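You operate a simulated robot arm through the tools that you are given. There is no shell and no other tool. Be economical: measure what you need, move in short steps, check, and stop when the job is done.

You are at the controls of a simulated robot arm. One attempt, no reset.

Task
Fill the Drip jar at Drain 01 and cap it.
Fine: to its line or a little over, nothing spilt, with the blue lid; the jar rides in the yellow carrier, which ends drawn out again; the other taps, the other jar and the green lid stay. Set down upright: what you pick out.
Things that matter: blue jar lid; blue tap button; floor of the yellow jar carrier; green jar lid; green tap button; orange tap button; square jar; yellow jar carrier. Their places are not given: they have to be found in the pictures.

It is judged by the outcome, as a careful person would: the job done as asked, and still so three seconds after it is handed in. It fails if anything else is knocked over, pushed out of place, dropped, spilled or broken. Lids that push on must go on centred and level and be pressed home; caps that screw on are set level and turned clockwise until they are tight.

Robot
A 7-joint arm with a two-finger parallel gripper, fixed in place. Base frame: the origin is at the foot of the arm, x ahead of it, y to its left, z up; the work surface is at about z = 0.78. Lengths are in m, angles in degrees, forces in N, time in s.
With the tool pointing down near the work surface it reaches from about 0.22 to 0.68 m from the base axis. Its first joint turns from -66.0 to 66.0 degrees. Payload 2.4 kg.
Tool frame: the origin (TCP) lies between the finger pads and is the grasp point; the fingertips stand 0.03 m ahead of it; z points along the fingers, y is the line along which they close. The gripper opens to 0.094 m. The fingers are 0.028 m wide and 0.01 m thick; the gripper's body (0.05 by 0.096 m) begins 0.055 m behind the TCP.
Orientation is that of the tool frame in the base frame, as a unit quaternion [x, y, z, w]. With the fingers straight down and closing along the base's y, the tool's x points along the base's -x, its y along +y and its z along -z.

Tools
- The arm moves only by the tool jog_arm. Its argument "targets" is a list of rows, each a list of 3 entries, a list of its own where there are three numbers: the opening, from 0 (shut) to 1 (fully open), then the shift along the tool's x, y, z in units of 20 mm (1.0 is 20 mm), then the turn, a rotation vector about the tool's x, y, z in units of 5 degrees (1.0 is 5 degrees). In form: [[hand, [x, y, z], [wx, wy, wz]], ...]. A call has 1 to 12 rows; each row shifts and turns the commanded pose from where the row before left it, along the tool's axes as they then stand. A call with a number of a shift or a turn outside -1 to 1 is refused whole. Rows are played at 5 a second. More than 0.05 m and 8.6 degrees between two rows, or a gripper value outside its range, and nothing of the call is played. A pose out of reach is approached as far as the arm can. The call stops where the force on the tool passes 70 N (or 10 N more than at its start, if that is more) or the arm is blocked; 0.2 s more then pass. The fingers move at their own pace (about 0.153 m/s each) and stop on an object; they squeeze with about 38 N. The grip force told is the motor's: it shows also when the fingers shut on nothing. Time passes only in rows, and 0.2 s behind the last, so rows that do not move let the fingers close. The reply holds the time, the measured pose of the TCP, the force on the tool along the base axes, the opening and the grip force, in the units named above and with some noise, with the torque about the TCP (base axes, N m) and any sound that the robot's microphone picked up.
- Cameras (640 x 400 px; columns grow to the right, rows downward): "scene" is fixed at [0.0166, 0.4617, 1.4608]; the picture's right is [-0.88, -0.47, 0.00], its down [-0.22, 0.42, -0.88] and it looks along [0.41, -0.78, -0.48] (base axes); focal length 314 px, centre (320, 200). "wrist" rides on the gripper at [0.076, 0.014, -0.103] in the tool frame; the picture's right is [-0.18, 0.98, 0.00], its down [-0.75, -0.14, -0.64] and it looks along [-0.63, -0.12, 0.77] (tool axes); focal length 243 px, centre (320, 200).
- grab_frame(camera): a new picture of that camera. The clock stands still meanwhile.
- point_at(camera, pixels): for up to 12 pixels [column, row] of the newest picture of that camera ("zoom" is the newest enlarged one), the place [x, y, z] in the base frame of the surface seen there, good to about 0.002 m, but the place of the scene camera against the robot may be out by one fixed shift of up to 0.012 m in any direction. The clock stands still meanwhile.
- zoom(camera, box): a new picture of the part [left, top, right, bottom] of that camera's present view, enlarged. The clock stands still meanwhile.
- sign_off(): hands the job in; it is judged then, once.

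Keep the steps short. Do not move on a guess: measure, check each grasp and each placing, and mend mistakes. In all there are 80 turns and 46 pictures (those below and enlarged ones count). Leave the gripper open and the arm clear of the work at the hand-in unless told otherwise, and finish with a single line.

The tools are called after "Call:" as a command line: name --argument value ..., lists and objects as JSON in quotes. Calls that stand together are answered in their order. jog_arm: Moves the arm, as the interface text tells. Its arguments: {"type":"object","properties":{"targets":{"type":"array","items":{"type":"array"}}},"required":["targets"]} The other tools are called the same way: grab_frame (camera) takes a picture; point_at (camera, pixels) gives the place of the surface under pixels of a picture; zoom (camera, box) takes an enlarged picture of a part of a camera's view; sign_off () hands the job in.

At the start:

```text
time: 0.0
eef_pos: [0.3209, 0.0515, 1.2448]
orientation: [0.0, 1.0, 0.0, 0.0]
ft_force: [0.4, 0.1, 0.5]
torque: [0.02, -0.01, 0.0]
gripper_width: 0.094
finger_force: 0.1
```

scene: 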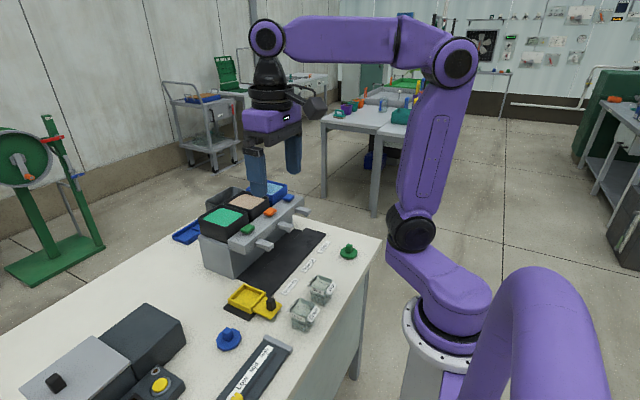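
wrist: 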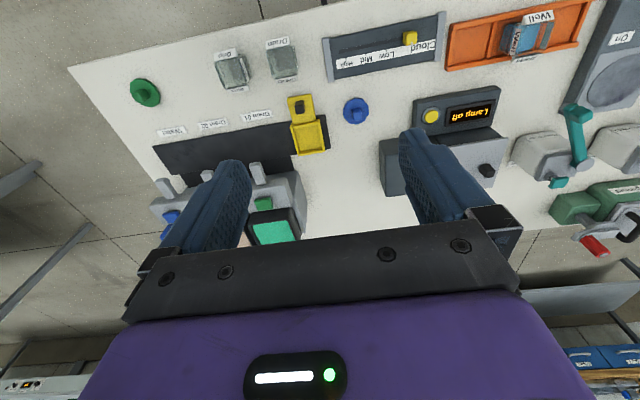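

I see three taps (green, orange, blue buttons), two jars, two lids and the yellow carrier. I'll zoom in to read the labels.

Call:
zoom --camera "wrist" --box '[120, 30, 380, 190]'

Call:
zoom --camera "scene" --box '[160, 170, 400, 360]'

```text
2.46 times, centred on (250, 110) of wrist
```

zoom: 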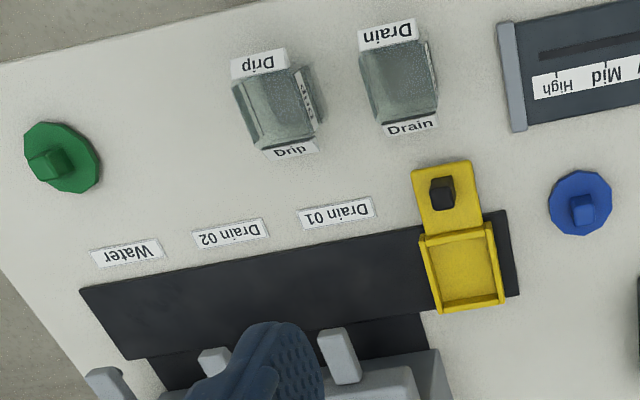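

```text
2.11 times, centred on (280, 265) of scene
```

zoom: 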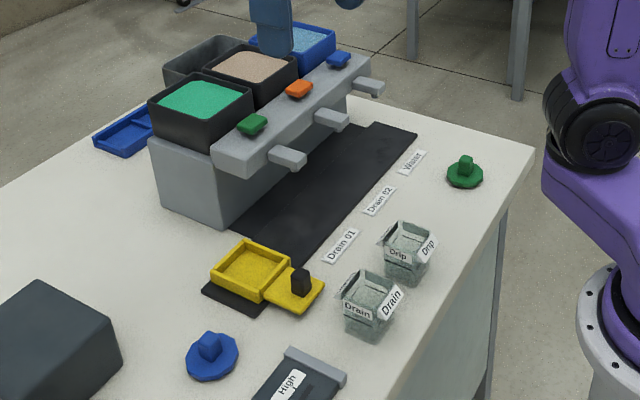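

Drain 01 sits in front of the green-button tap. I'll measure places with both cameras.

Call:
point_at --camera "wrist" --pixels '[[299.6, 107], [309, 138], [356, 115], [358, 105], [234, 57], [232, 72], [283, 60], [257, 116], [256, 166], [263, 203], [327, 150], [240, 88]]'

Call:
point_at --camera "zoom" --pixels '[[300, 270], [250, 272], [207, 340], [222, 362], [388, 232], [430, 232], [408, 262], [252, 124], [286, 156], [298, 88], [332, 118], [340, 245]]'

```text
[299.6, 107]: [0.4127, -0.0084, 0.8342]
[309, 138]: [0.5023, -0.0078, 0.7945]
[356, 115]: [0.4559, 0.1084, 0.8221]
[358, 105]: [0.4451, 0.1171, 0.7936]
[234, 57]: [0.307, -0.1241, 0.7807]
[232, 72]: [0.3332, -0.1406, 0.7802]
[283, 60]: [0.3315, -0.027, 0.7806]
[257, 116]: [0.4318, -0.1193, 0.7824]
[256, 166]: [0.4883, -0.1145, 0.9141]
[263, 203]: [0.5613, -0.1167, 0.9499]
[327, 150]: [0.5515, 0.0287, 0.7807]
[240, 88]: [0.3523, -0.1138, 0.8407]
```

```text
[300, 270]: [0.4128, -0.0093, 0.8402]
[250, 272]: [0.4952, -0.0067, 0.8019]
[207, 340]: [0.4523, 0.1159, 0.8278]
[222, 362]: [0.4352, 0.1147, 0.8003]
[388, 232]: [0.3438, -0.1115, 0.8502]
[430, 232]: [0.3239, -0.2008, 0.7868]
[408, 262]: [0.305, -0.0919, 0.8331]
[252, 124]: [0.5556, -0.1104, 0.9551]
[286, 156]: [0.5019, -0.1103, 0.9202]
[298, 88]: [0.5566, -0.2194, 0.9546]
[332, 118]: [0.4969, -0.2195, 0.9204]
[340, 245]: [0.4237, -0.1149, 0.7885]
```

Next I move above the jars for a closer look.

Call:
jog_arm --targets '[[1, [0, -0.72, 0.95], [0, 0, 0]], [1, [0, -0.72, 0.95], [0, 0, 0]], [1, [0, -0.72, 0.95], [0, 0, 0]], [1, [0, -0.72, 0.95], [0, 0, 0]], [1, [0, -0.72, 0.95], [0, 0, 0]], [1, [0, -0.72, 0.95], [0, 0, 0]], [1, [0, -0.72, 0.95], [0, 0, 0]], [1, [0, -0.72, 0.95], [0, 0, 0]], [1, [0, -0.72, 0.95], [0, 0, 0]], [1, [0, -0.72, 0.95], [0, 0, 0]], [1, [0, -0.72, 0.95], [0, 0, 0]], [1, [0, -0.72, 0.95], [0, 0, 0]]]'

Call:
grab_frame --camera "wrist"

```text
time: 2.6
eef_pos: [0.3205, -0.1241, 1.0184]
orientation: [-0.001, 1.0, 0.001, 0.0]
ft_force: [-0.8, -0.1, -1.0]
torque: [-0.02, 0.01, 0.02]
gripper_width: 0.0939
finger_force: 0.1
```

```text
41 pictures are left
```

wrist: 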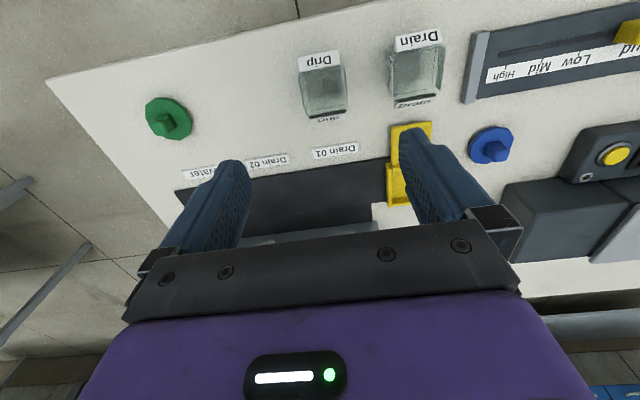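

Call:
zoom --camera "wrist" --box '[270, 20, 460, 140]'

Call:
zoom --camera "scene" --box '[260, 250, 360, 330]'

```text
3.33 times, centred on (365, 80) of wrist
```

zoom: 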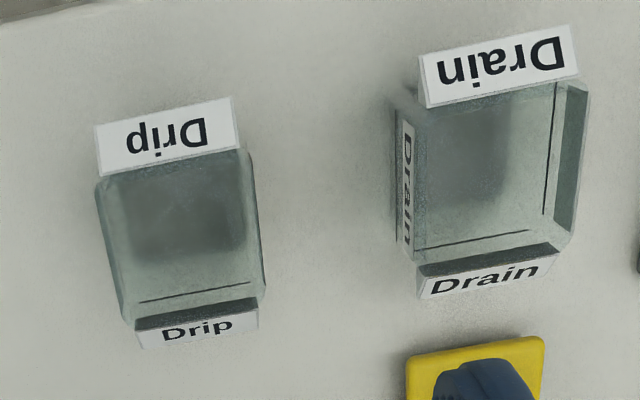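

```text
5.00 times, centred on (310, 290) of scene
```

zoom: 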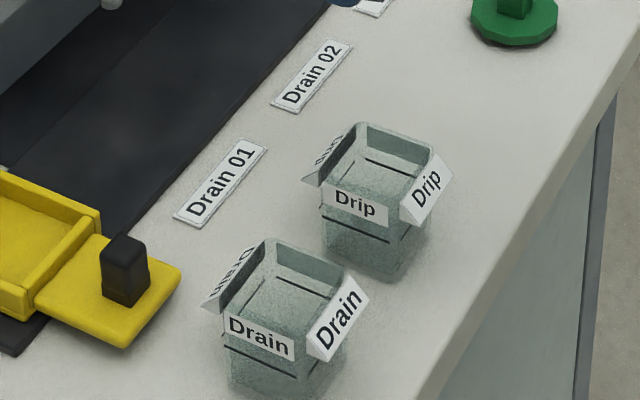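

Call:
point_at --camera "zoom" --pixels '[[359, 124], [432, 150], [322, 186], [398, 222], [356, 205], [428, 188], [330, 160], [355, 235], [330, 250], [386, 279], [338, 222], [388, 242]]'

Call:
point_at --camera "wrist" --pixels '[[299, 61], [343, 51], [306, 116], [346, 109], [320, 60], [325, 117], [323, 80], [331, 106], [296, 76], [398, 128], [402, 124], [397, 190]]'

```text
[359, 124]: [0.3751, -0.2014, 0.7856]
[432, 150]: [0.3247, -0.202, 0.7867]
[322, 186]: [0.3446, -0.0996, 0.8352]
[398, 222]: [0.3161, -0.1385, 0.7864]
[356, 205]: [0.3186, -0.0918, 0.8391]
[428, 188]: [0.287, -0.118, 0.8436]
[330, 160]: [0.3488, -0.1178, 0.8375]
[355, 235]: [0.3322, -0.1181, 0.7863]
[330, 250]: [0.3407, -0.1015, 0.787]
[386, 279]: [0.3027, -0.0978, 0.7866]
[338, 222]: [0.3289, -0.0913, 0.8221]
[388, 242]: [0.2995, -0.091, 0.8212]
```

```text
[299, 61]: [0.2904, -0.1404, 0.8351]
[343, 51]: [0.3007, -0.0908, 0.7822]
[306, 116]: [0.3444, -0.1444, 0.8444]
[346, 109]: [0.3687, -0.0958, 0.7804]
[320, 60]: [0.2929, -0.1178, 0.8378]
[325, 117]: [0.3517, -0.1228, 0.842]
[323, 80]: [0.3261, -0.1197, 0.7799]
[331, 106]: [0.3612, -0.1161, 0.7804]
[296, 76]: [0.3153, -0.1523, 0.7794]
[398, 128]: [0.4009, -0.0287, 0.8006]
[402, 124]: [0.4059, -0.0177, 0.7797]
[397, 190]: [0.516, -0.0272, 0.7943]
```

Call:
point_at --camera "wrist" --pixels '[[299.7, 70], [339, 63.5], [299, 60], [337, 51.5], [311, 122], [345, 116.5], [310, 119], [386, 37], [437, 28], [318, 155], [352, 149], [340, 90]]'

Call:
zoom --camera "scene" --box '[190, 190, 320, 300]'

```text
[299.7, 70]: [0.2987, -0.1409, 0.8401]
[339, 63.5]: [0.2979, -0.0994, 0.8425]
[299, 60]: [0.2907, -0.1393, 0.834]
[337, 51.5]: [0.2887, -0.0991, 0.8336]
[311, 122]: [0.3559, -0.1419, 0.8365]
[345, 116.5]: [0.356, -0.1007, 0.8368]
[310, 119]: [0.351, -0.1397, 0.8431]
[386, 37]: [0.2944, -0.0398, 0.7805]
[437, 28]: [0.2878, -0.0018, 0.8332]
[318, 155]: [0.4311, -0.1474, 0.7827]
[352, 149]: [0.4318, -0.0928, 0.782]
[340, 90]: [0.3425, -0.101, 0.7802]
```

```text
3.64 times, centred on (255, 245) of scene
```

zoom: 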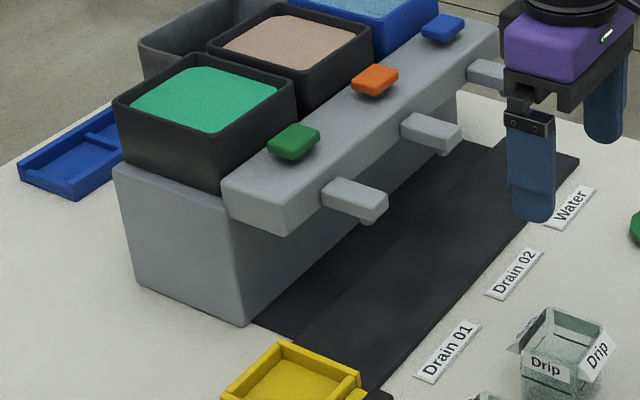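

The Drip jar is centred near (0.3245, -0.120), square to the axes, with its rim at about z=0.845. I lower the open fingers around its ±y faces and stop at z=0.85 to check.

Call:
jog_arm --targets '[[1, [-0.2, 0.19, 0.8], [0, 0, 0]], [1, [0, 0, 1], [0, 0, 0]], [1, [0, 0, 1], [0, 0, 0]], [1, [0, 0, 1], [0, 0, 0]], [1, [0, 0, 1], [0, 0, 0]], [1, [0, 0, 1], [0, 0, 0]], [1, [0, 0, 0.5], [0, 0, 0]]]'

Call:
grab_frame --camera "wrist"

```text
time: 4.2
eef_pos: [0.3263, -0.1165, 0.8911]
orientation: [-0.001, 1.0, -0.001, 0.0]
ft_force: [-0.3, 1.0, 0.6]
torque: [0.01, 0.03, 0.02]
gripper_width: 0.094
finger_force: 0.1
```

```text
37 pictures are left
```

wrist: 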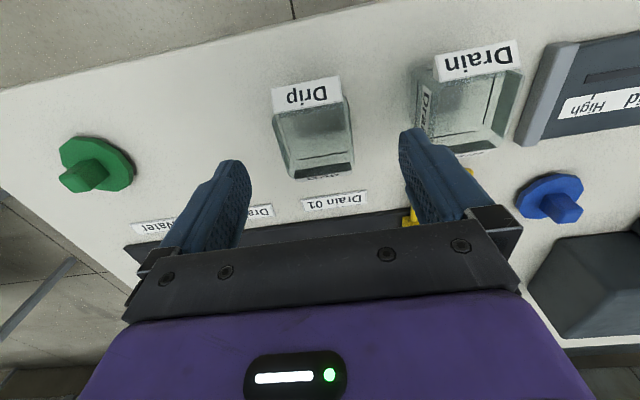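

Call:
point_at --camera "wrist" --pixels '[[276, 103], [338, 92], [290, 172], [354, 164], [320, 170], [310, 92], [340, 170], [300, 176]]'

```text
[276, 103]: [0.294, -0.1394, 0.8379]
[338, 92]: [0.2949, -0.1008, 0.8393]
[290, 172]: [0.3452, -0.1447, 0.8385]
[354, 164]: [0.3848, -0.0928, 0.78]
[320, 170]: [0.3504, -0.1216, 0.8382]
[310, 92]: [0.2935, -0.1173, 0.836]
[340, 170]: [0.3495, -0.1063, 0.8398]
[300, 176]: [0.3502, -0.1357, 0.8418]
```

Centre agrees with the first measurement. I lower to z≈0.836 and close.

Call:
jog_arm --targets '[[1, [0.05, -0.05, 1], [0, 0, 0]], [1, [0, 0, 1], [0, 0, 0]], [1, [0, 0, 0.75], [0, 0, 0]], [1, [0, 0, 0], [0, 0, 0]], [0.5, [0, 0, 0], [0, 0, 0]], [0.35, [0, 0, 0], [0, 0, 0]], [0.35, [0, 0, 0], [0, 0, 0]]]'

Call:
zoom --camera "scene" --box '[210, 230, 370, 330]'

```text
time: 5.8
eef_pos: [0.3247, -0.1184, 0.8365]
orientation: [0.001, 1.0, 0.0, 0.0]
ft_force: [0.1, 0.2, 0.6]
torque: [-0.02, -0.06, 0.0]
gripper_width: 0.0534
finger_force: 37.9
```

```text
4.00 times, centred on (290, 280) of scene
```

zoom: 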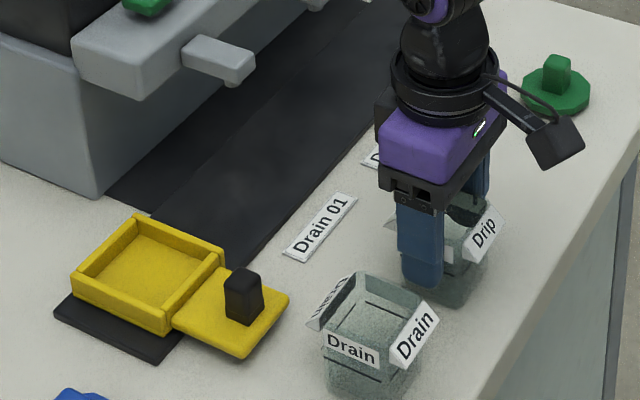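

Grip holds at 0.0534 m. Now I measure the tray from this zoom.

Call:
point_at --camera "zoom" --pixels '[[137, 240], [205, 263], [160, 308], [90, 270], [150, 275], [134, 218], [222, 254], [166, 326], [73, 280], [120, 306], [195, 292], [240, 275]]'

Call:
jog_arm --targets '[[0.35, [0, 0, -1], [0, 0, 0]], [0.35, [0, 0, -1], [0, 0, 0]], [0.35, [0, 0, -1], [0, 0, 0]], [0.35, [0, 0, -1], [0, 0, 0]], [0.35, [0, 0, -1], [0, 0, 0]]]'

Call:
grab_frame --camera "wrist"

```text
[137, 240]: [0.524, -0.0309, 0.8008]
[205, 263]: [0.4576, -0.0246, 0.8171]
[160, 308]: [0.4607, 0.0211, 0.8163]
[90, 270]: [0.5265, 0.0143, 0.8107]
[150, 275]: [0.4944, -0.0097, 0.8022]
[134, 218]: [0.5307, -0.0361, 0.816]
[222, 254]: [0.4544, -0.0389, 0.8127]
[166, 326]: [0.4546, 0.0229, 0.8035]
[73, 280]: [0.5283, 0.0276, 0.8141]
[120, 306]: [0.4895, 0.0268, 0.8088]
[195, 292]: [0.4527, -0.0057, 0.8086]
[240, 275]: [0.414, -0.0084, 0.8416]
```

```text
time: 7.0
eef_pos: [0.3262, -0.1181, 0.9368]
orientation: [0.0, 1.0, 0.0, 0.0]
ft_force: [0.6, 0.9, -0.5]
torque: [0.0, -0.04, 0.03]
gripper_width: 0.0532
finger_force: 38.0
```

```text
35 pictures are left
```

wrist: 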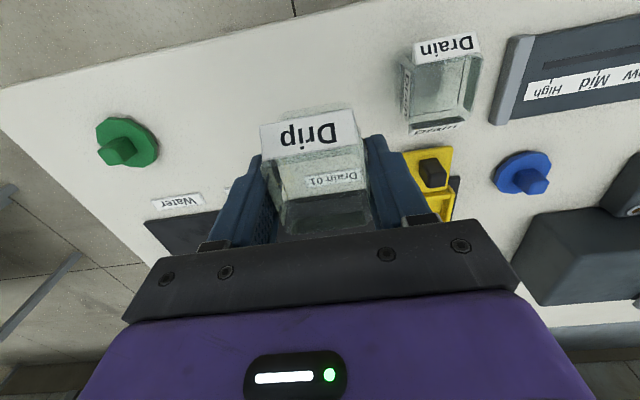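

Jar lifted cleanly. I need a clear wrist view of the tray, so I move forward and up, keeping the tray to the right of the fingers.

Call:
jog_arm --targets '[[0.35, [0, -0.3, -0.8], [0, 0, 0]], [0.35, [-0.85, -0.3, -0.8], [0, 0, 0]], [0.35, [-0.85, -0.3, -0.8], [0, 0, 0]], [0.35, [-0.85, -0.3, -0.8], [0, 0, 0]], [0.35, [-0.85, -0.3, 0], [0, 0, 0]], [0.35, [-0.85, 0, 0], [0, 0, 0]]]'

Call:
grab_frame --camera "wrist"

```text
time: 8.4
eef_pos: [0.4098, -0.1462, 0.9999]
orientation: [-0.001, 1.0, 0.0, 0.001]
ft_force: [-0.3, 0.3, -0.5]
torque: [0.02, 0.03, 0.0]
gripper_width: 0.0534
finger_force: 37.5
```

```text
34 pictures are left
```

wrist: 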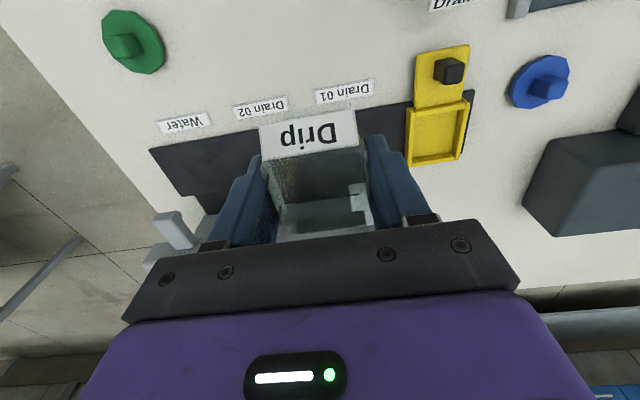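

Call:
zoom --camera "wrist" --box '[380, 30, 580, 180]'

```text
2.67 times, centred on (480, 105) of wrist
```

zoom: 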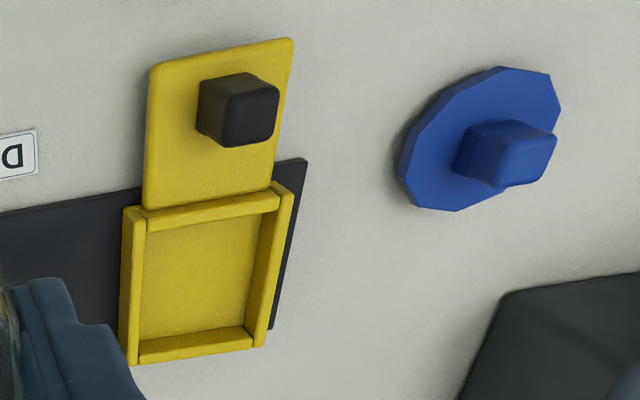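

Call:
point_at --camera "zoom" --pixels '[[148, 236], [258, 220], [142, 335], [243, 322], [132, 285], [277, 250], [262, 265], [215, 205], [195, 340], [195, 355], [240, 85], [180, 190]]'

```text
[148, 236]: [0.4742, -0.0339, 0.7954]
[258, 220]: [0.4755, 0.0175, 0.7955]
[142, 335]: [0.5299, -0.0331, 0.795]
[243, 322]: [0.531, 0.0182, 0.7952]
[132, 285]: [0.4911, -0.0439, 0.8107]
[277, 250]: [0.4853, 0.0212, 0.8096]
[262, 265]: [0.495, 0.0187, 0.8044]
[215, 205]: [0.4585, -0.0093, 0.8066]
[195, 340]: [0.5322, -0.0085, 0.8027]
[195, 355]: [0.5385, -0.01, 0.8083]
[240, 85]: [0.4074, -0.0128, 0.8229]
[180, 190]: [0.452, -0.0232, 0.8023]
```

Tray centre works out at about (0.4995, -0.0113), floor z 0.795, wall top 0.811. Before moving in, I check where the tap beam's near end is.

Call:
point_at --camera "scene" --pixels '[[246, 246], [232, 240], [250, 244], [247, 236], [231, 232], [268, 243], [262, 242], [270, 246], [268, 249]]'

Call:
zoom --camera "scene" --box '[190, 190, 320, 270]'

```text
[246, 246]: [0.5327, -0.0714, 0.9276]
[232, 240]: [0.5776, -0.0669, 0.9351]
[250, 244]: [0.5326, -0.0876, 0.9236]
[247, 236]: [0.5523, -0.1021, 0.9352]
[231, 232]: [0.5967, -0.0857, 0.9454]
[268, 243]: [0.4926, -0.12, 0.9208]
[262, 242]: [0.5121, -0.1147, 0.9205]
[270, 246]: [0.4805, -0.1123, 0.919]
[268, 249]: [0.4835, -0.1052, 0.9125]
```

```text
4.92 times, centred on (255, 230) of scene
```

zoom: 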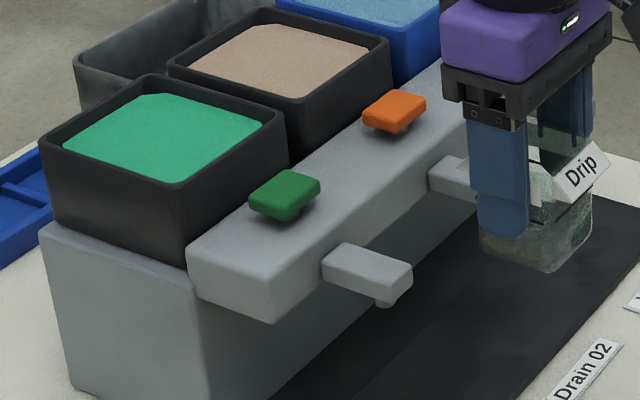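

Clear. I carry the jar in y first, then x, to above the tray.

Call:
jog_arm --targets '[[0.35, [0, 0.98, 0], [0, 0, 0]], [0.35, [0, 0.98, 0], [0, 0, 0]], [0.35, [0, 0.98, 0], [0, 0, 0]], [0.35, [0, 0.98, 0], [0, 0, 0]], [0.35, [0, 0.98, 0], [0, 0, 0]], [0.35, [0, 0.98, 0], [0, 0, 0]], [0.35, [0, 0.98, 0], [0, 0, 0]], [0.35, [-0.916, 0, 0], [0, 0, 0]], [0.35, [-0.916, 0, 0], [0, 0, 0]], [0.35, [-0.916, 0, 0], [0, 0, 0]], [0.35, [-0.916, 0, 0], [0, 0, 0]], [0.35, [-0.916, 0, 0], [0, 0, 0]]]'

Call:
jog_arm --targets '[[0.35, [0, 0, 1], [0, 0, 0]], [0.35, [0, 0, 1], [0, 0, 0]], [0.35, [0, 0, 1], [0, 0, 0]], [0.35, [0, 0, 1], [0, 0, 0]], [0.35, [0, 0, 1], [0, 0, 0]], [0.35, [0, 0, 1], [0, 0, 0]]]'

Call:
zoom --camera "scene" --box '[210, 250, 310, 330]'

Call:
grab_frame --camera "wrist"

```text
time: 11.0
eef_pos: [0.5017, -0.011, 0.9995]
orientation: [0.0, 1.0, 0.0, 0.0]
ft_force: [-0.6, 1.1, -0.1]
torque: [0.01, 0.01, -0.02]
gripper_width: 0.0535
finger_force: 37.7
```

```text
time: 12.4
eef_pos: [0.5041, -0.0119, 0.8811]
orientation: [0.0, 1.0, 0.0, -0.001]
ft_force: [0.5, -0.5, 0.4]
torque: [-0.01, 0.0, 0.02]
gripper_width: 0.0535
finger_force: 38.2
```

```text
5.00 times, centred on (260, 290) of scene
```

zoom: 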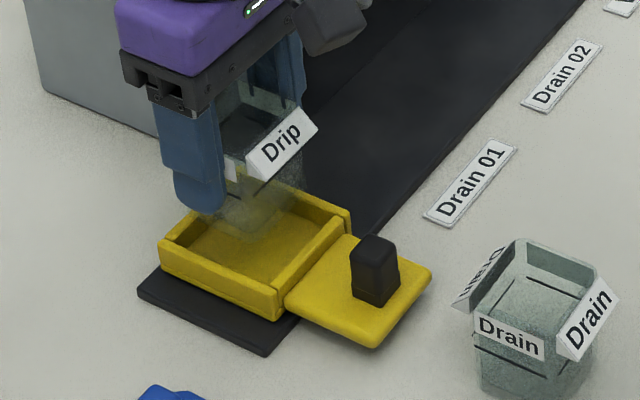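

```text
30 pictures are left
```

wrist: 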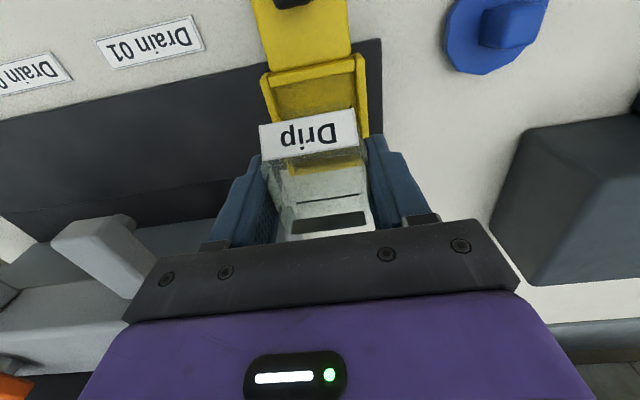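

Close view now; I measure the tray walls and the jar's flap to verify alignment.

Call:
point_at --camera "wrist" --pixels '[[266, 85], [361, 75], [313, 73], [313, 79], [276, 98], [352, 92], [315, 95], [263, 127], [354, 112], [310, 135], [271, 92], [357, 100]]'

Call:
zoom --camera "wrist" --box '[230, 40, 410, 240]'

```text
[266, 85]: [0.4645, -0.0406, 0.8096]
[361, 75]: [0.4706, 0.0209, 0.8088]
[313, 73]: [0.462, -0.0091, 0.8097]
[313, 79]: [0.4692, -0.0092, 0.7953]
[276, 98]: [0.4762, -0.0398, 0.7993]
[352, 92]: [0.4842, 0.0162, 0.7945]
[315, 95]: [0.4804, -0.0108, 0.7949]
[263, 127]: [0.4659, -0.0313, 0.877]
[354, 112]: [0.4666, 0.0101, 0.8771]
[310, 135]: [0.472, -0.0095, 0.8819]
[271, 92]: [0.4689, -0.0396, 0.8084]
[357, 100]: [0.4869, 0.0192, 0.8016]
```

```text
2.00 times, centred on (320, 140) of wrist
```

zoom: 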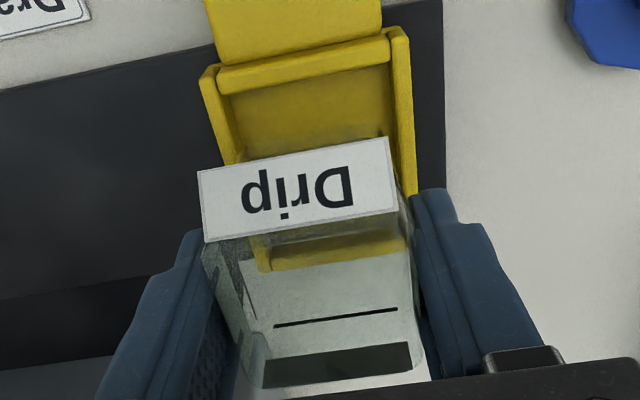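

Aligned within ~1 mm in both axes. I lower slowly to the floor.

Call:
jog_arm --targets '[[0.35, [0, 0, 0.5], [0, 0, 0]], [0.35, [0, 0, 0.4], [0, 0, 0]], [0.35, [0, 0, 0.3], [0, 0, 0]], [0.35, [0, 0, 0.15], [0, 0, 0]], [0.35, [0, 0, 0.05], [0, 0, 0]], [0.35, [0, 0, 0], [0, 0, 0]]]'

Call:
zoom --camera "scene" --box '[210, 250, 310, 330]'

```text
time: 13.8
eef_pos: [0.5017, -0.0103, 0.8527]
orientation: [0.0, 1.0, 0.0, 0.0]
ft_force: [-0.1, 0.2, -0.6]
torque: [0.0, -0.01, 0.0]
gripper_width: 0.0532
finger_force: 37.8
```

```text
5.00 times, centred on (260, 290) of scene
```

zoom: 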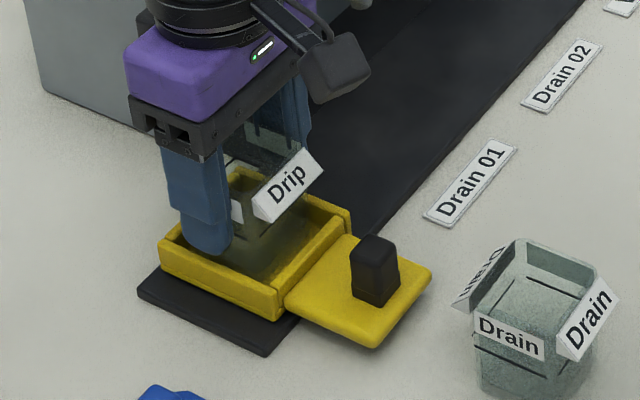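

No contact force yet; I step down 1 mm at a time.

Call:
jog_arm --targets '[[0.35, [0, 0, 0.05], [0, 0, 0]], [0.35, [0, 0, 0.05], [0, 0, 0]], [0.35, [0, 0, 0], [0, 0, 0]]]'

```text
time: 14.6
eef_pos: [0.5016, -0.0125, 0.8507]
orientation: [0.001, 1.0, 0.0, 0.001]
ft_force: [-4.3, 0.2, 16.4]
torque: [0.01, 0.17, 0.02]
gripper_width: 0.0533
finger_force: 38.4
```

Contact: 16 N upward, so the jar is on the floor. I open gently and rise.

Call:
jog_arm --targets '[[0.35, [0, 0, -0.05], [0, 0, 0]], [0.6, [0, 0, 0], [0, 0, 0]], [0.8, [0, 0, 0], [0, 0, 0]], [0.9, [0, 0, 0], [0, 0, 0]], [0.9, [0, 0, -1], [0, 0, 0]], [0.9, [0, 0, -1], [0, 0, 0]], [0.9, [0, 0, -1], [0, 0, 0]], [0.9, [0, 0, -1], [0, 0, 0]], [0.9, [0, 0, -1], [0, 0, 0]], [0.9, [0, 0, -1], [0, 0, 0]], [0.9, [0, 0, -1], [0, 0, 0]]]'

Call:
zoom --camera "scene" --box '[210, 240, 320, 330]'

```text
time: 17.0
eef_pos: [0.502, -0.0115, 0.9919]
orientation: [0.001, 1.0, -0.001, 0.0]
ft_force: [0.5, -0.5, 0.9]
torque: [-0.01, 0.0, 0.0]
gripper_width: 0.0845
finger_force: 0.0
```

```text
4.44 times, centred on (265, 285) of scene
```

zoom: 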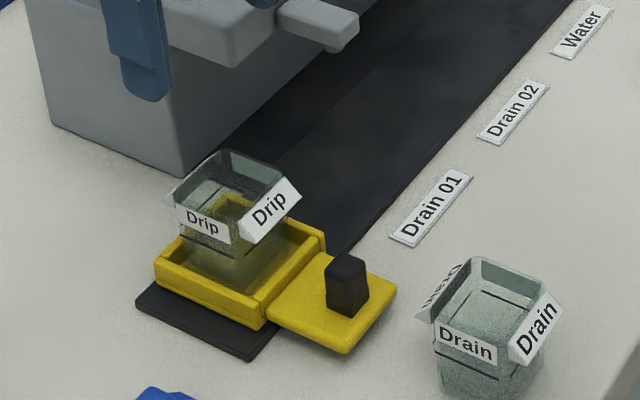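

Jar seated level in the carrier. Next, the black handle: I move above it with a moderate opening and look.

Call:
jog_arm --targets '[[0.7, [0.9, 0, 0], [0, 0, 0]], [0.7, [0.9, 0, 0], [0, 0, 0]], [0.7, [0.9, 0, 0], [0, 0, 0]], [0.7, [0.9, 0, 0], [0, 0, 0]], [0.7, [0.8, 0, 0], [0, 0, 0]], [0.7, [0, 0, 1], [0, 0, 0]], [0.7, [0, 0, 1], [0, 0, 0]], [0.7, [0, 0, 1], [0, 0, 0]]]'

Call:
grab_frame --camera "wrist"

```text
time: 18.8
eef_pos: [0.4138, -0.0111, 0.9323]
orientation: [0.0, 1.0, 0.0, 0.001]
ft_force: [0.0, 0.8, 0.3]
torque: [0.04, 0.0, -0.01]
gripper_width: 0.0659
finger_force: 0.1
```

```text
26 pictures are left
```

wrist: 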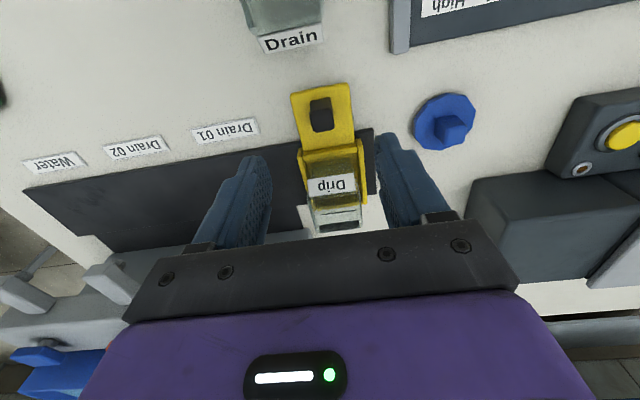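

Call:
point_at --camera "wrist" --pixels '[[312, 102], [330, 99], [314, 128], [331, 125], [321, 105], [322, 125], [321, 115], [302, 138], [352, 90]]'

```text
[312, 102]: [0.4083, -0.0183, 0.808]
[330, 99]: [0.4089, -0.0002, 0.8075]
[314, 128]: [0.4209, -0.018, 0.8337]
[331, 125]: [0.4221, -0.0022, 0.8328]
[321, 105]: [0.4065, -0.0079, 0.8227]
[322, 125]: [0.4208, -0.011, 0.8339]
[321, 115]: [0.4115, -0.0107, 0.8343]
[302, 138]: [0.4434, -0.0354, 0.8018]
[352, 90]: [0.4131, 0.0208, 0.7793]
```

Handle centre (0.416, -0.010), top 0.834. I lower and grip it.

Call:
jog_arm --targets '[[0.7, [-0.15, 0.05, 1], [0, 0, 0]], [0.7, [0, 0, 1], [0, 0, 0]], [0.7, [0, 0, 1], [0, 0, 0]], [0.7, [0, 0, 1], [0, 0, 0]], [0.7, [0, 0, 0.6], [0, 0, 0]], [0.7, [0, 0, 0], [0, 0, 0]], [0.4, [0, 0, 0], [0, 0, 0]], [0.2, [0, 0, 0], [0, 0, 0]], [0, [0, 0, 0], [0, 0, 0]], [0, [0, 0, 0], [0, 0, 0]]]'

Call:
zoom --camera "scene" --box '[210, 240, 320, 330]'

```text
time: 21.0
eef_pos: [0.4171, -0.0093, 0.8417]
orientation: [0.001, 1.0, 0.0, 0.0]
ft_force: [2.0, -12.9, -6.8]
torque: [-0.27, -0.22, 0.07]
gripper_width: 0.0196
finger_force: 45.9
```

```text
4.44 times, centred on (265, 285) of scene
```

zoom: 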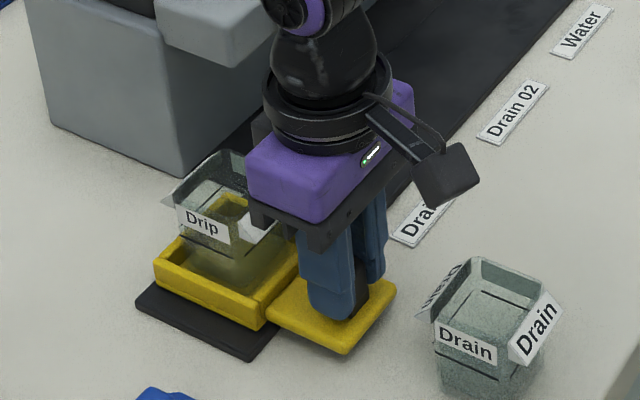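

Handle held (0.0196 m). I slide slowly along -y, 5 mm per row, as a first test of 30 mm.

Call:
jog_arm --targets '[[0, [0, -0.15, 0], [0, 0, 0]], [0, [0, -0.25, 0], [0, 0, 0]], [0, [0, -0.25, 0], [0, 0, 0]], [0, [0, -0.25, 0], [0, 0, 0]], [0, [0, -0.25, 0], [0, 0, 0]], [0, [0, -0.25, 0], [0, 0, 0]]]'

Call:
zoom --camera "scene" --box '[210, 240, 320, 330]'

```text
time: 22.4
eef_pos: [0.4159, -0.0384, 0.841]
orientation: [-0.001, 1.0, -0.001, 0.001]
ft_force: [-10.1, 0.1, 34.1]
torque: [0.02, 0.51, -0.03]
gripper_width: 0.0196
finger_force: 45.1
```

```text
4.44 times, centred on (265, 285) of scene
```

zoom: 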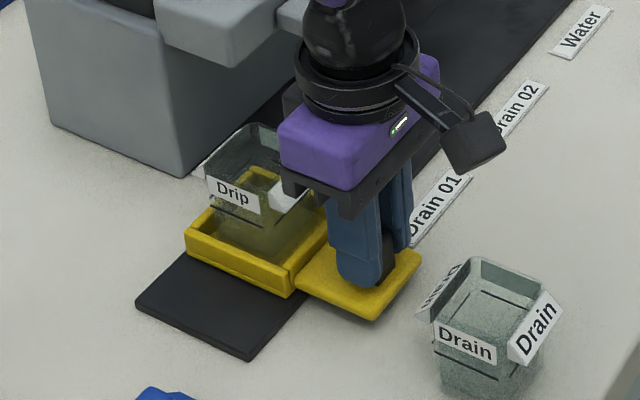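

It slides freely. There's a 34 N upward load, so I ease up 1 mm and continue 70 mm.

Call:
jog_arm --targets '[[0, [0, 0, -0.05], [0, 0, 0]], [0, [0, -0.35, 0], [0, 0, 0]], [0, [0, -0.35, 0], [0, 0, 0]], [0, [0, -0.35, 0], [0, 0, 0]], [0, [0, -0.35, 0], [0, 0, 0]], [0, [0, -0.35, 0], [0, 0, 0]], [0, [0, -0.35, 0], [0, 0, 0]], [0, [0, -0.35, 0], [0, 0, 0]], [0, [0, -0.35, 0], [0, 0, 0]], [0, [0, -0.35, 0], [0, 0, 0]], [0, [0, -0.35, 0], [0, 0, 0]]]'

Call:
zoom --camera "scene" --box '[210, 210, 320, 300]'

Call:
grab_frame --camera "wrist"

```text
time: 24.8
eef_pos: [0.4163, -0.1082, 0.8401]
orientation: [0.001, 1.0, 0.0, 0.0]
ft_force: [0.1, 0.2, -21.3]
torque: [0.01, 0.74, -0.01]
gripper_width: 0.0195
finger_force: 45.1
```

```text
4.44 times, centred on (265, 255) of scene
```

zoom: 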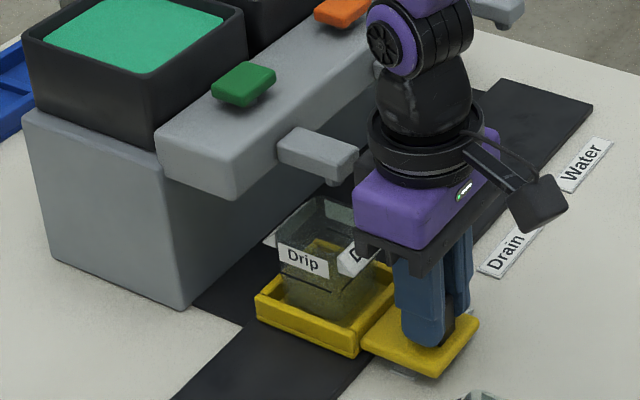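

```text
22 pictures are left
```

wrist: 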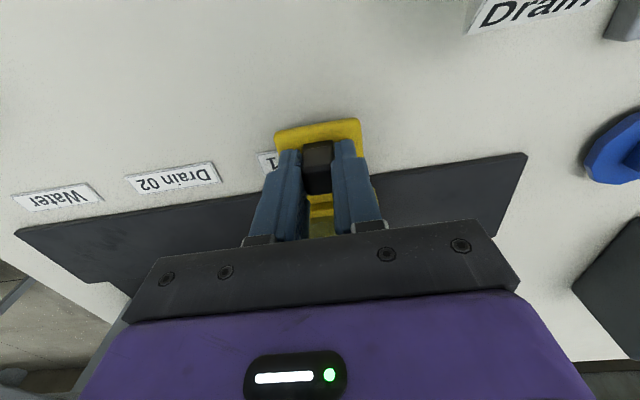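

Nearly under the spout. I measure the nozzle and jar in the same scene view to set the last millimetres.

Call:
point_at --camera "zoom" --pixels '[[332, 182], [333, 178], [340, 168], [305, 158], [280, 140], [303, 258], [280, 258], [327, 268], [262, 296], [356, 334], [270, 310], [345, 346]]'

```text
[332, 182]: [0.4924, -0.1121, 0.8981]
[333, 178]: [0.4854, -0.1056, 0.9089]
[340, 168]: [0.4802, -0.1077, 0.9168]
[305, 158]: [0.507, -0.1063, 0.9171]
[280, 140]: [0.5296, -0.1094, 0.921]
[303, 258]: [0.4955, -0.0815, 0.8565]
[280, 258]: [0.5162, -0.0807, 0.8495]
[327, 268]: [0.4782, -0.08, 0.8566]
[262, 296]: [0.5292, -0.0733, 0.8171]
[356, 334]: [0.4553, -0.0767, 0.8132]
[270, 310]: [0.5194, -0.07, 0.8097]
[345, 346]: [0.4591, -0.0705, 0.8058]
```

Nozzle is at scene (0.492, -0.112), and the jar's centre at about (0.492, -0.108). I slide 4 mm more, then release and rise.

Call:
jog_arm --targets '[[0, [0, -0.1, 0.03], [0, 0, 0]], [0, [0, -0.1, 0], [0, 0, 0]], [0, [0, 0, 0], [0, 0, 0]]]'

Call:
jog_arm --targets '[[0.2, [0, 0, 0], [0, 0, 0]], [0.45, [0, 0, 0], [0, 0, 0]], [0.45, [0, 0, 0], [0, 0, 0]], [0.45, [0, 0, -0.5], [0, 0, 0]], [0.45, [0, 0, -1], [0, 0, 0]], [0.45, [0, 0, -1], [0, 0, 0]], [0.45, [0, 0, -1], [0, 0, 0]], [0.45, [0, 0, -1], [0, 0, 0]], [0.45, [0, 0, -1], [0, 0, 0]], [0.2, [0, 0, -1], [0, 0, 0]], [0, [0, 0, -1], [0, 0, 0]], [0, [0, 0, -1], [0, 0, 0]]]'

Call:
zoom --camera "scene" --box '[215, 200, 315, 300]'

Call:
grab_frame --camera "wrist"

```text
time: 25.6
eef_pos: [0.416, -0.1132, 0.8406]
orientation: [-0.001, 1.0, 0.0, 0.0]
ft_force: [-8.2, -0.7, -14.6]
torque: [-0.04, -0.95, 0.08]
gripper_width: 0.0196
finger_force: 44.9
```

```text
time: 28.2
eef_pos: [0.4156, -0.1122, 1.011]
orientation: [-0.001, 1.0, 0.0, 0.001]
ft_force: [-0.6, -0.8, -0.4]
torque: [0.0, -0.01, 0.0]
gripper_width: 0.0
finger_force: 33.1
```

```text
4.00 times, centred on (265, 250) of scene
```

zoom: 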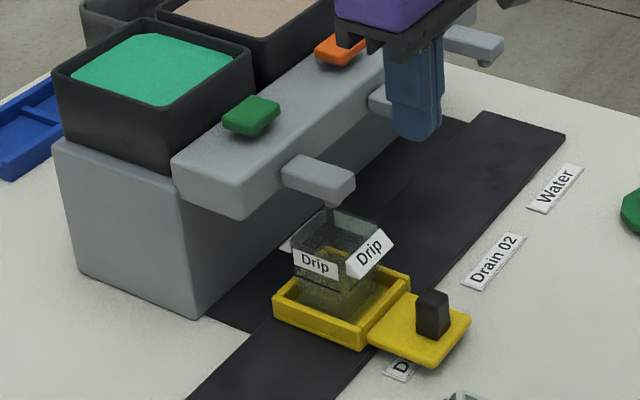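

```text
20 pictures are left
```

wrist: 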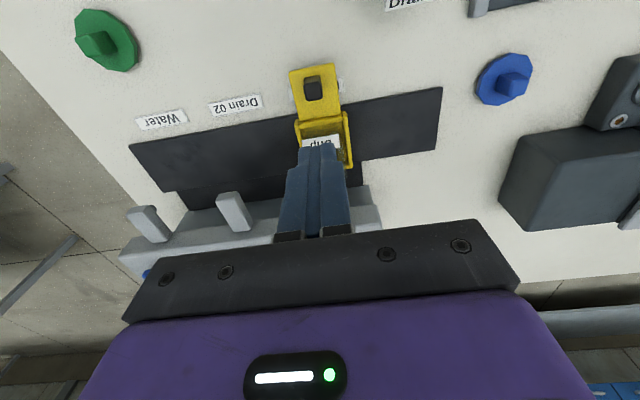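

Jar is under the spout. I measure the green button and the hopper next to it.

Call:
point_at --camera "zoom" --pixels '[[228, 116], [277, 106], [249, 128], [252, 100], [251, 114], [168, 130], [246, 55], [170, 160], [210, 90], [330, 207], [318, 262], [345, 250]]'

```text
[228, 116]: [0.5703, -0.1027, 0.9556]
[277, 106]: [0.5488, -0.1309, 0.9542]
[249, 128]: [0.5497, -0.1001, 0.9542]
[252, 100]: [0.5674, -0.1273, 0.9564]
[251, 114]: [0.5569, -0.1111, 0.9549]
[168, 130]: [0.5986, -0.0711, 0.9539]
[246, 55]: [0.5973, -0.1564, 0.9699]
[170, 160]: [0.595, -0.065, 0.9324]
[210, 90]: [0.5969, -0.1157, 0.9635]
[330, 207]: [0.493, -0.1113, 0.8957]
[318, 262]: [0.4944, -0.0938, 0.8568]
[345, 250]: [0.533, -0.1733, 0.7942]
```

Moving over the green button with fingers shut, fingertips about 25 mm above it.

Call:
jog_arm --targets '[[0, [-0.9156, -0.042, 0], [0, 0, 0]], [0, [-0.9156, -0.042, 0], [0, 0, 0]], [0, [-0.9156, -0.042, 0], [0, 0, 0]], [0, [-0.9156, -0.042, 0], [0, 0, 0]], [0, [-0.9156, -0.042, 0], [0, 0, 0]], [0, [-0.9156, -0.042, 0], [0, 0, 0]], [0, [-0.9156, -0.042, 0], [0, 0, 0]], [0, [-0.9156, -0.042, 0.36], [0, 0, 0]], [0, [0, 0, 0.4], [0, 0, 0]]]'

Call:
zoom --camera "scene" --box '[215, 190, 315, 290]'

```text
time: 30.2
eef_pos: [0.5634, -0.1176, 0.9937]
orientation: [-0.001, 1.0, 0.0, 0.0]
ft_force: [-0.4, 0.0, 0.2]
torque: [0.0, 0.02, 0.0]
gripper_width: 0.0
finger_force: 33.0
```

```text
4.00 times, centred on (265, 240) of scene
```

zoom: 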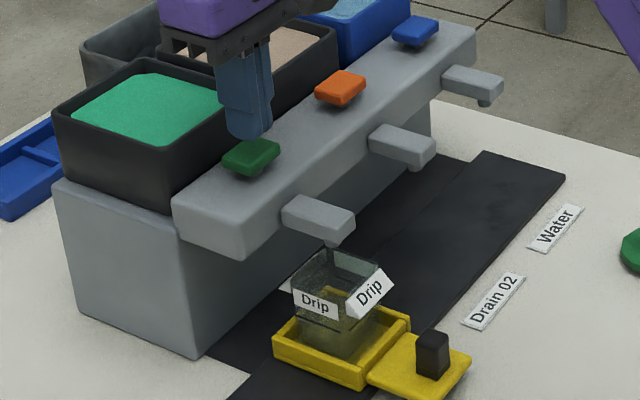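

Fingertip is over the button. I give a short test press: down about 5 mm into it and straight back up.

Call:
jog_arm --targets '[[0, [0, 0, 0.5], [0, 0, 0]], [0, [0, 0, 0.15], [0, 0, 0]], [0, [0, 0, 0.15], [0, 0, 0]], [0, [0, 0, -0.5], [0, 0, 0]]]'

Call:
zoom --camera "scene" --box '[235, 220, 305, 290]'

```text
time: 31.2
eef_pos: [0.5635, -0.117, 0.9887]
orientation: [0.0, 1.0, 0.0, 0.0]
ft_force: [0.7, 0.5, 0.2]
torque: [-0.02, -0.03, 0.04]
gripper_width: 0.0
finger_force: 32.4
```

```text
5.71 times, centred on (270, 255) of scene
```

zoom: 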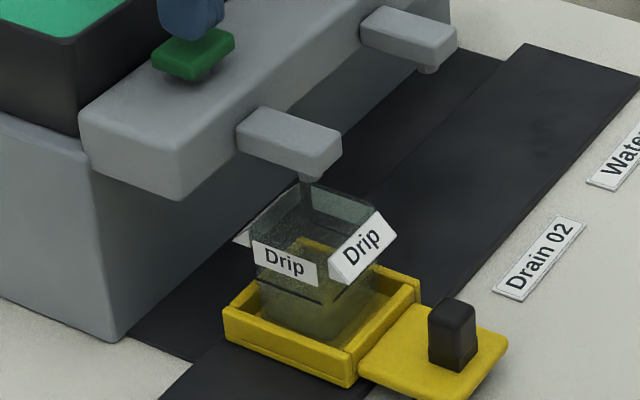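

No flow and no sound. I press a bit deeper and read the force (time stands still between calls).

Call:
jog_arm --targets '[[0, [0, 0, 0.5], [0, 0, 0]], [0, [0, 0, 0.15], [0, 0, 0]]]'

```text
time: 31.8
eef_pos: [0.5655, -0.1178, 0.9754]
orientation: [0.0, 1.0, 0.0, 0.001]
ft_force: [0.2, 0.3, 0.9]
torque: [0.02, 0.0, 0.0]
gripper_width: 0.0
finger_force: 33.3
```

Still no contact force; continue in small steps.

Call:
jog_arm --targets '[[0, [0, 0, 0.1], [0, 0, 0]], [0, [0, 0, 0.1], [0, 0, 0]]]'

```text
time: 32.4
eef_pos: [0.5637, -0.1171, 0.9718]
orientation: [-0.001, 1.0, 0.0, 0.0]
ft_force: [2.6, 0.0, 3.0]
torque: [-0.02, -0.04, 0.0]
gripper_width: 0.0001
finger_force: 32.9
```

Contact begins (3 N). Another 2 mm.

Call:
jog_arm --targets '[[0, [0, 0, 0.1], [0, 0, 0]]]'

Call:
zoom --camera "scene" --box '[235, 220, 305, 290]'

```text
time: 32.8
eef_pos: [0.5649, -0.1181, 0.9705]
orientation: [0.0, 1.0, 0.0, 0.001]
ft_force: [-1.2, 0.2, 12.5]
torque: [0.03, 0.05, -0.05]
gripper_width: 0.0
finger_force: 32.8
```

```text
5.71 times, centred on (270, 255) of scene
```

zoom: 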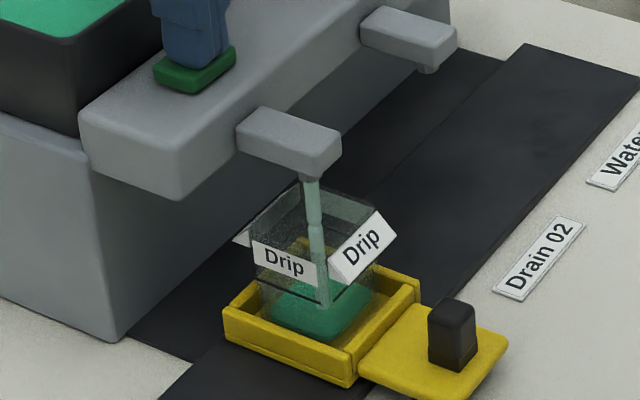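

Fluid flows while pressed. The jar looks partly filled; I release to check the level.

Call:
jog_arm --targets '[[0, [0, 0, -0.5], [0, 0, 0]]]'

Call:
zoom --camera "scene" --box '[250, 235, 300, 285]'

```text
time: 33.2
eef_pos: [0.5618, -0.1182, 0.9793]
orientation: [0.0, 1.0, 0.0, -0.002]
ft_force: [-0.6, -0.7, -0.5]
torque: [0.01, 0.02, 0.02]
gripper_width: 0.0
finger_force: 32.9
```

```text
8.00 times, centred on (275, 260) of scene
```

zoom: 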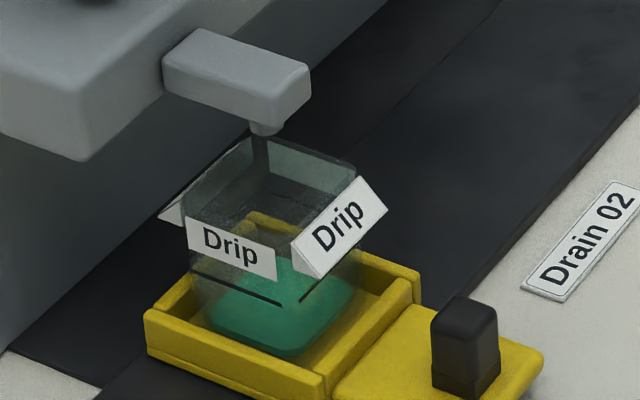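

Call:
point_at --camera "zoom" --pixels '[[290, 285], [320, 290], [250, 320], [240, 310], [285, 350], [240, 292], [275, 265], [350, 292], [240, 335]]'

Call:
zoom --camera "scene" --box '[258, 248, 294, 282]'

```text
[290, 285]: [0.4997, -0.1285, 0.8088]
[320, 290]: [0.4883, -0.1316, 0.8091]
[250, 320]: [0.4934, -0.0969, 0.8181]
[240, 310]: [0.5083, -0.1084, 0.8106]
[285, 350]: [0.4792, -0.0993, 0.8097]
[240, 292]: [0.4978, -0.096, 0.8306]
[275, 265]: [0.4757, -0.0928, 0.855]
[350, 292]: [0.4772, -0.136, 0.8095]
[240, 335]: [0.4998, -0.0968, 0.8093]
```

```text
11.76 times, centred on (276, 265) of scene
```

zoom: 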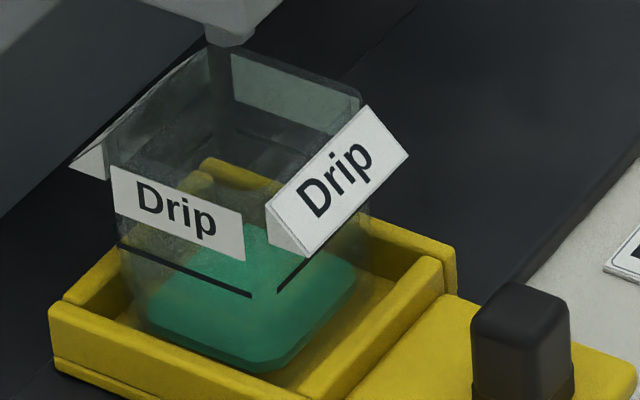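

Call:
point_at --camera "zoom" --pixels '[[150, 257], [185, 271], [240, 292], [300, 272], [285, 286], [230, 320], [300, 310]]'

Call:
jog_arm --targets '[[0, [0, 0, 0.5], [0, 0, 0]], [0, [0, 0, 0], [0, 0, 0]], [0, [0, 0, 0], [0, 0, 0]], [0, [0, 0, 0], [0, 0, 0]], [0, [0, 0, 0], [0, 0, 0]]]'

Call:
zoom --camera "scene" --box '[258, 248, 294, 282]'

```text
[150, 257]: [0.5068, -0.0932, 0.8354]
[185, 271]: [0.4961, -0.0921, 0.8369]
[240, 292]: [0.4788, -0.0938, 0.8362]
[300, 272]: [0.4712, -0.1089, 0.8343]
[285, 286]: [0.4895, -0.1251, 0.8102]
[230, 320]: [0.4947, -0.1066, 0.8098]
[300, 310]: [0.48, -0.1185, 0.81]
```

```text
time: 34.4
eef_pos: [0.5635, -0.1174, 0.9698]
orientation: [0.0, 1.0, 0.0, 0.001]
ft_force: [-4.3, 0.8, 15.2]
torque: [0.01, 0.07, 0.03]
gripper_width: 0.0001
finger_force: 32.9
```

```text
11.76 times, centred on (276, 265) of scene
```

zoom: 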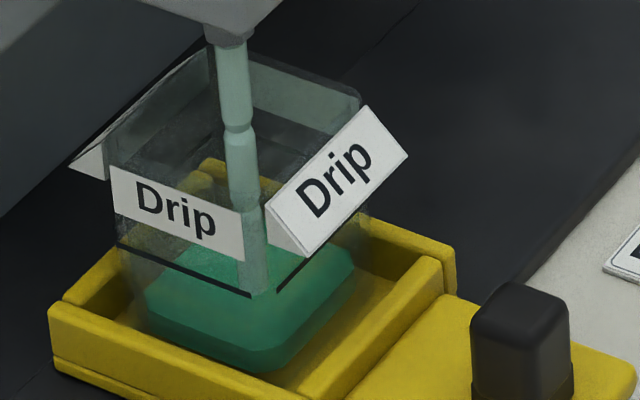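

Line is at scene z 0.836. I read the new level.

Call:
point_at --camera "zoom" --pixels '[[320, 290], [200, 300], [330, 275], [170, 290]]'

```text
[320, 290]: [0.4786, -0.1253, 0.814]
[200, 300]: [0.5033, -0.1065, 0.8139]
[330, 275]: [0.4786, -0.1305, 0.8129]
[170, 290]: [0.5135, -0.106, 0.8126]
```

About 4 mm/s rise. ~23 mm remains. I hold 2.6 s and re-measure.

Call:
jog_arm --targets '[[0, [0, 0, 0], [0, 0, 0]], [0, [0, 0, 0], [0, 0, 0]], [0, [0, 0, 0], [0, 0, 0]], [0, [0, 0, 0], [0, 0, 0]], [0, [0, 0, 0], [0, 0, 0]], [0, [0, 0, 0], [0, 0, 0]], [0, [0, 0, 0], [0, 0, 0]], [0, [0, 0, 0], [0, 0, 0]], [0, [0, 0, 0], [0, 0, 0]], [0, [0, 0, 0], [0, 0, 0]], [0, [0, 0, 0], [0, 0, 0]], [0, [0, 0, 0], [0, 0, 0]]]'

Call:
zoom --camera "scene" --box '[258, 248, 294, 282]'

Call:
point_at --camera "zoom" --pixels '[[320, 290], [200, 300], [330, 275], [170, 290], [290, 310], [220, 310]]'

```text
time: 37.0
eef_pos: [0.5625, -0.1185, 0.9696]
orientation: [0.0, 1.0, 0.0, 0.001]
ft_force: [-0.5, 0.1, 16.0]
torque: [0.04, 0.0, -0.01]
gripper_width: 0.0
finger_force: 32.8
```

```text
11.76 times, centred on (276, 265) of scene
```

zoom: 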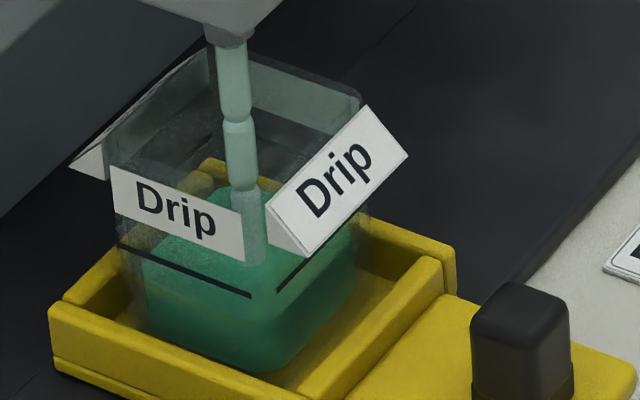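

```text
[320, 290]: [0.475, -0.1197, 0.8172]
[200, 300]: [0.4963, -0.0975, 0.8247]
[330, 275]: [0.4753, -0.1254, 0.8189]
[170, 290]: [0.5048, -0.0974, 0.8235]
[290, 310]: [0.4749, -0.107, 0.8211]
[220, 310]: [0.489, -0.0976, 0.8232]
```

Call:
point_at --camera "zoom" --pixels '[[200, 190], [285, 265], [300, 262], [210, 270], [170, 255], [340, 240], [180, 272], [225, 278], [272, 262]]'

```text
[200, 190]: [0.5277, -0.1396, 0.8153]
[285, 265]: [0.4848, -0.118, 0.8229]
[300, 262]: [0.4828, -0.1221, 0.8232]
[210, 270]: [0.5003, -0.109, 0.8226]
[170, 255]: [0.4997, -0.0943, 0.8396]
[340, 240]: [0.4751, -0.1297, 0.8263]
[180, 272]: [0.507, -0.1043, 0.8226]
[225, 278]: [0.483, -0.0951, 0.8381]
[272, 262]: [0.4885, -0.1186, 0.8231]
```

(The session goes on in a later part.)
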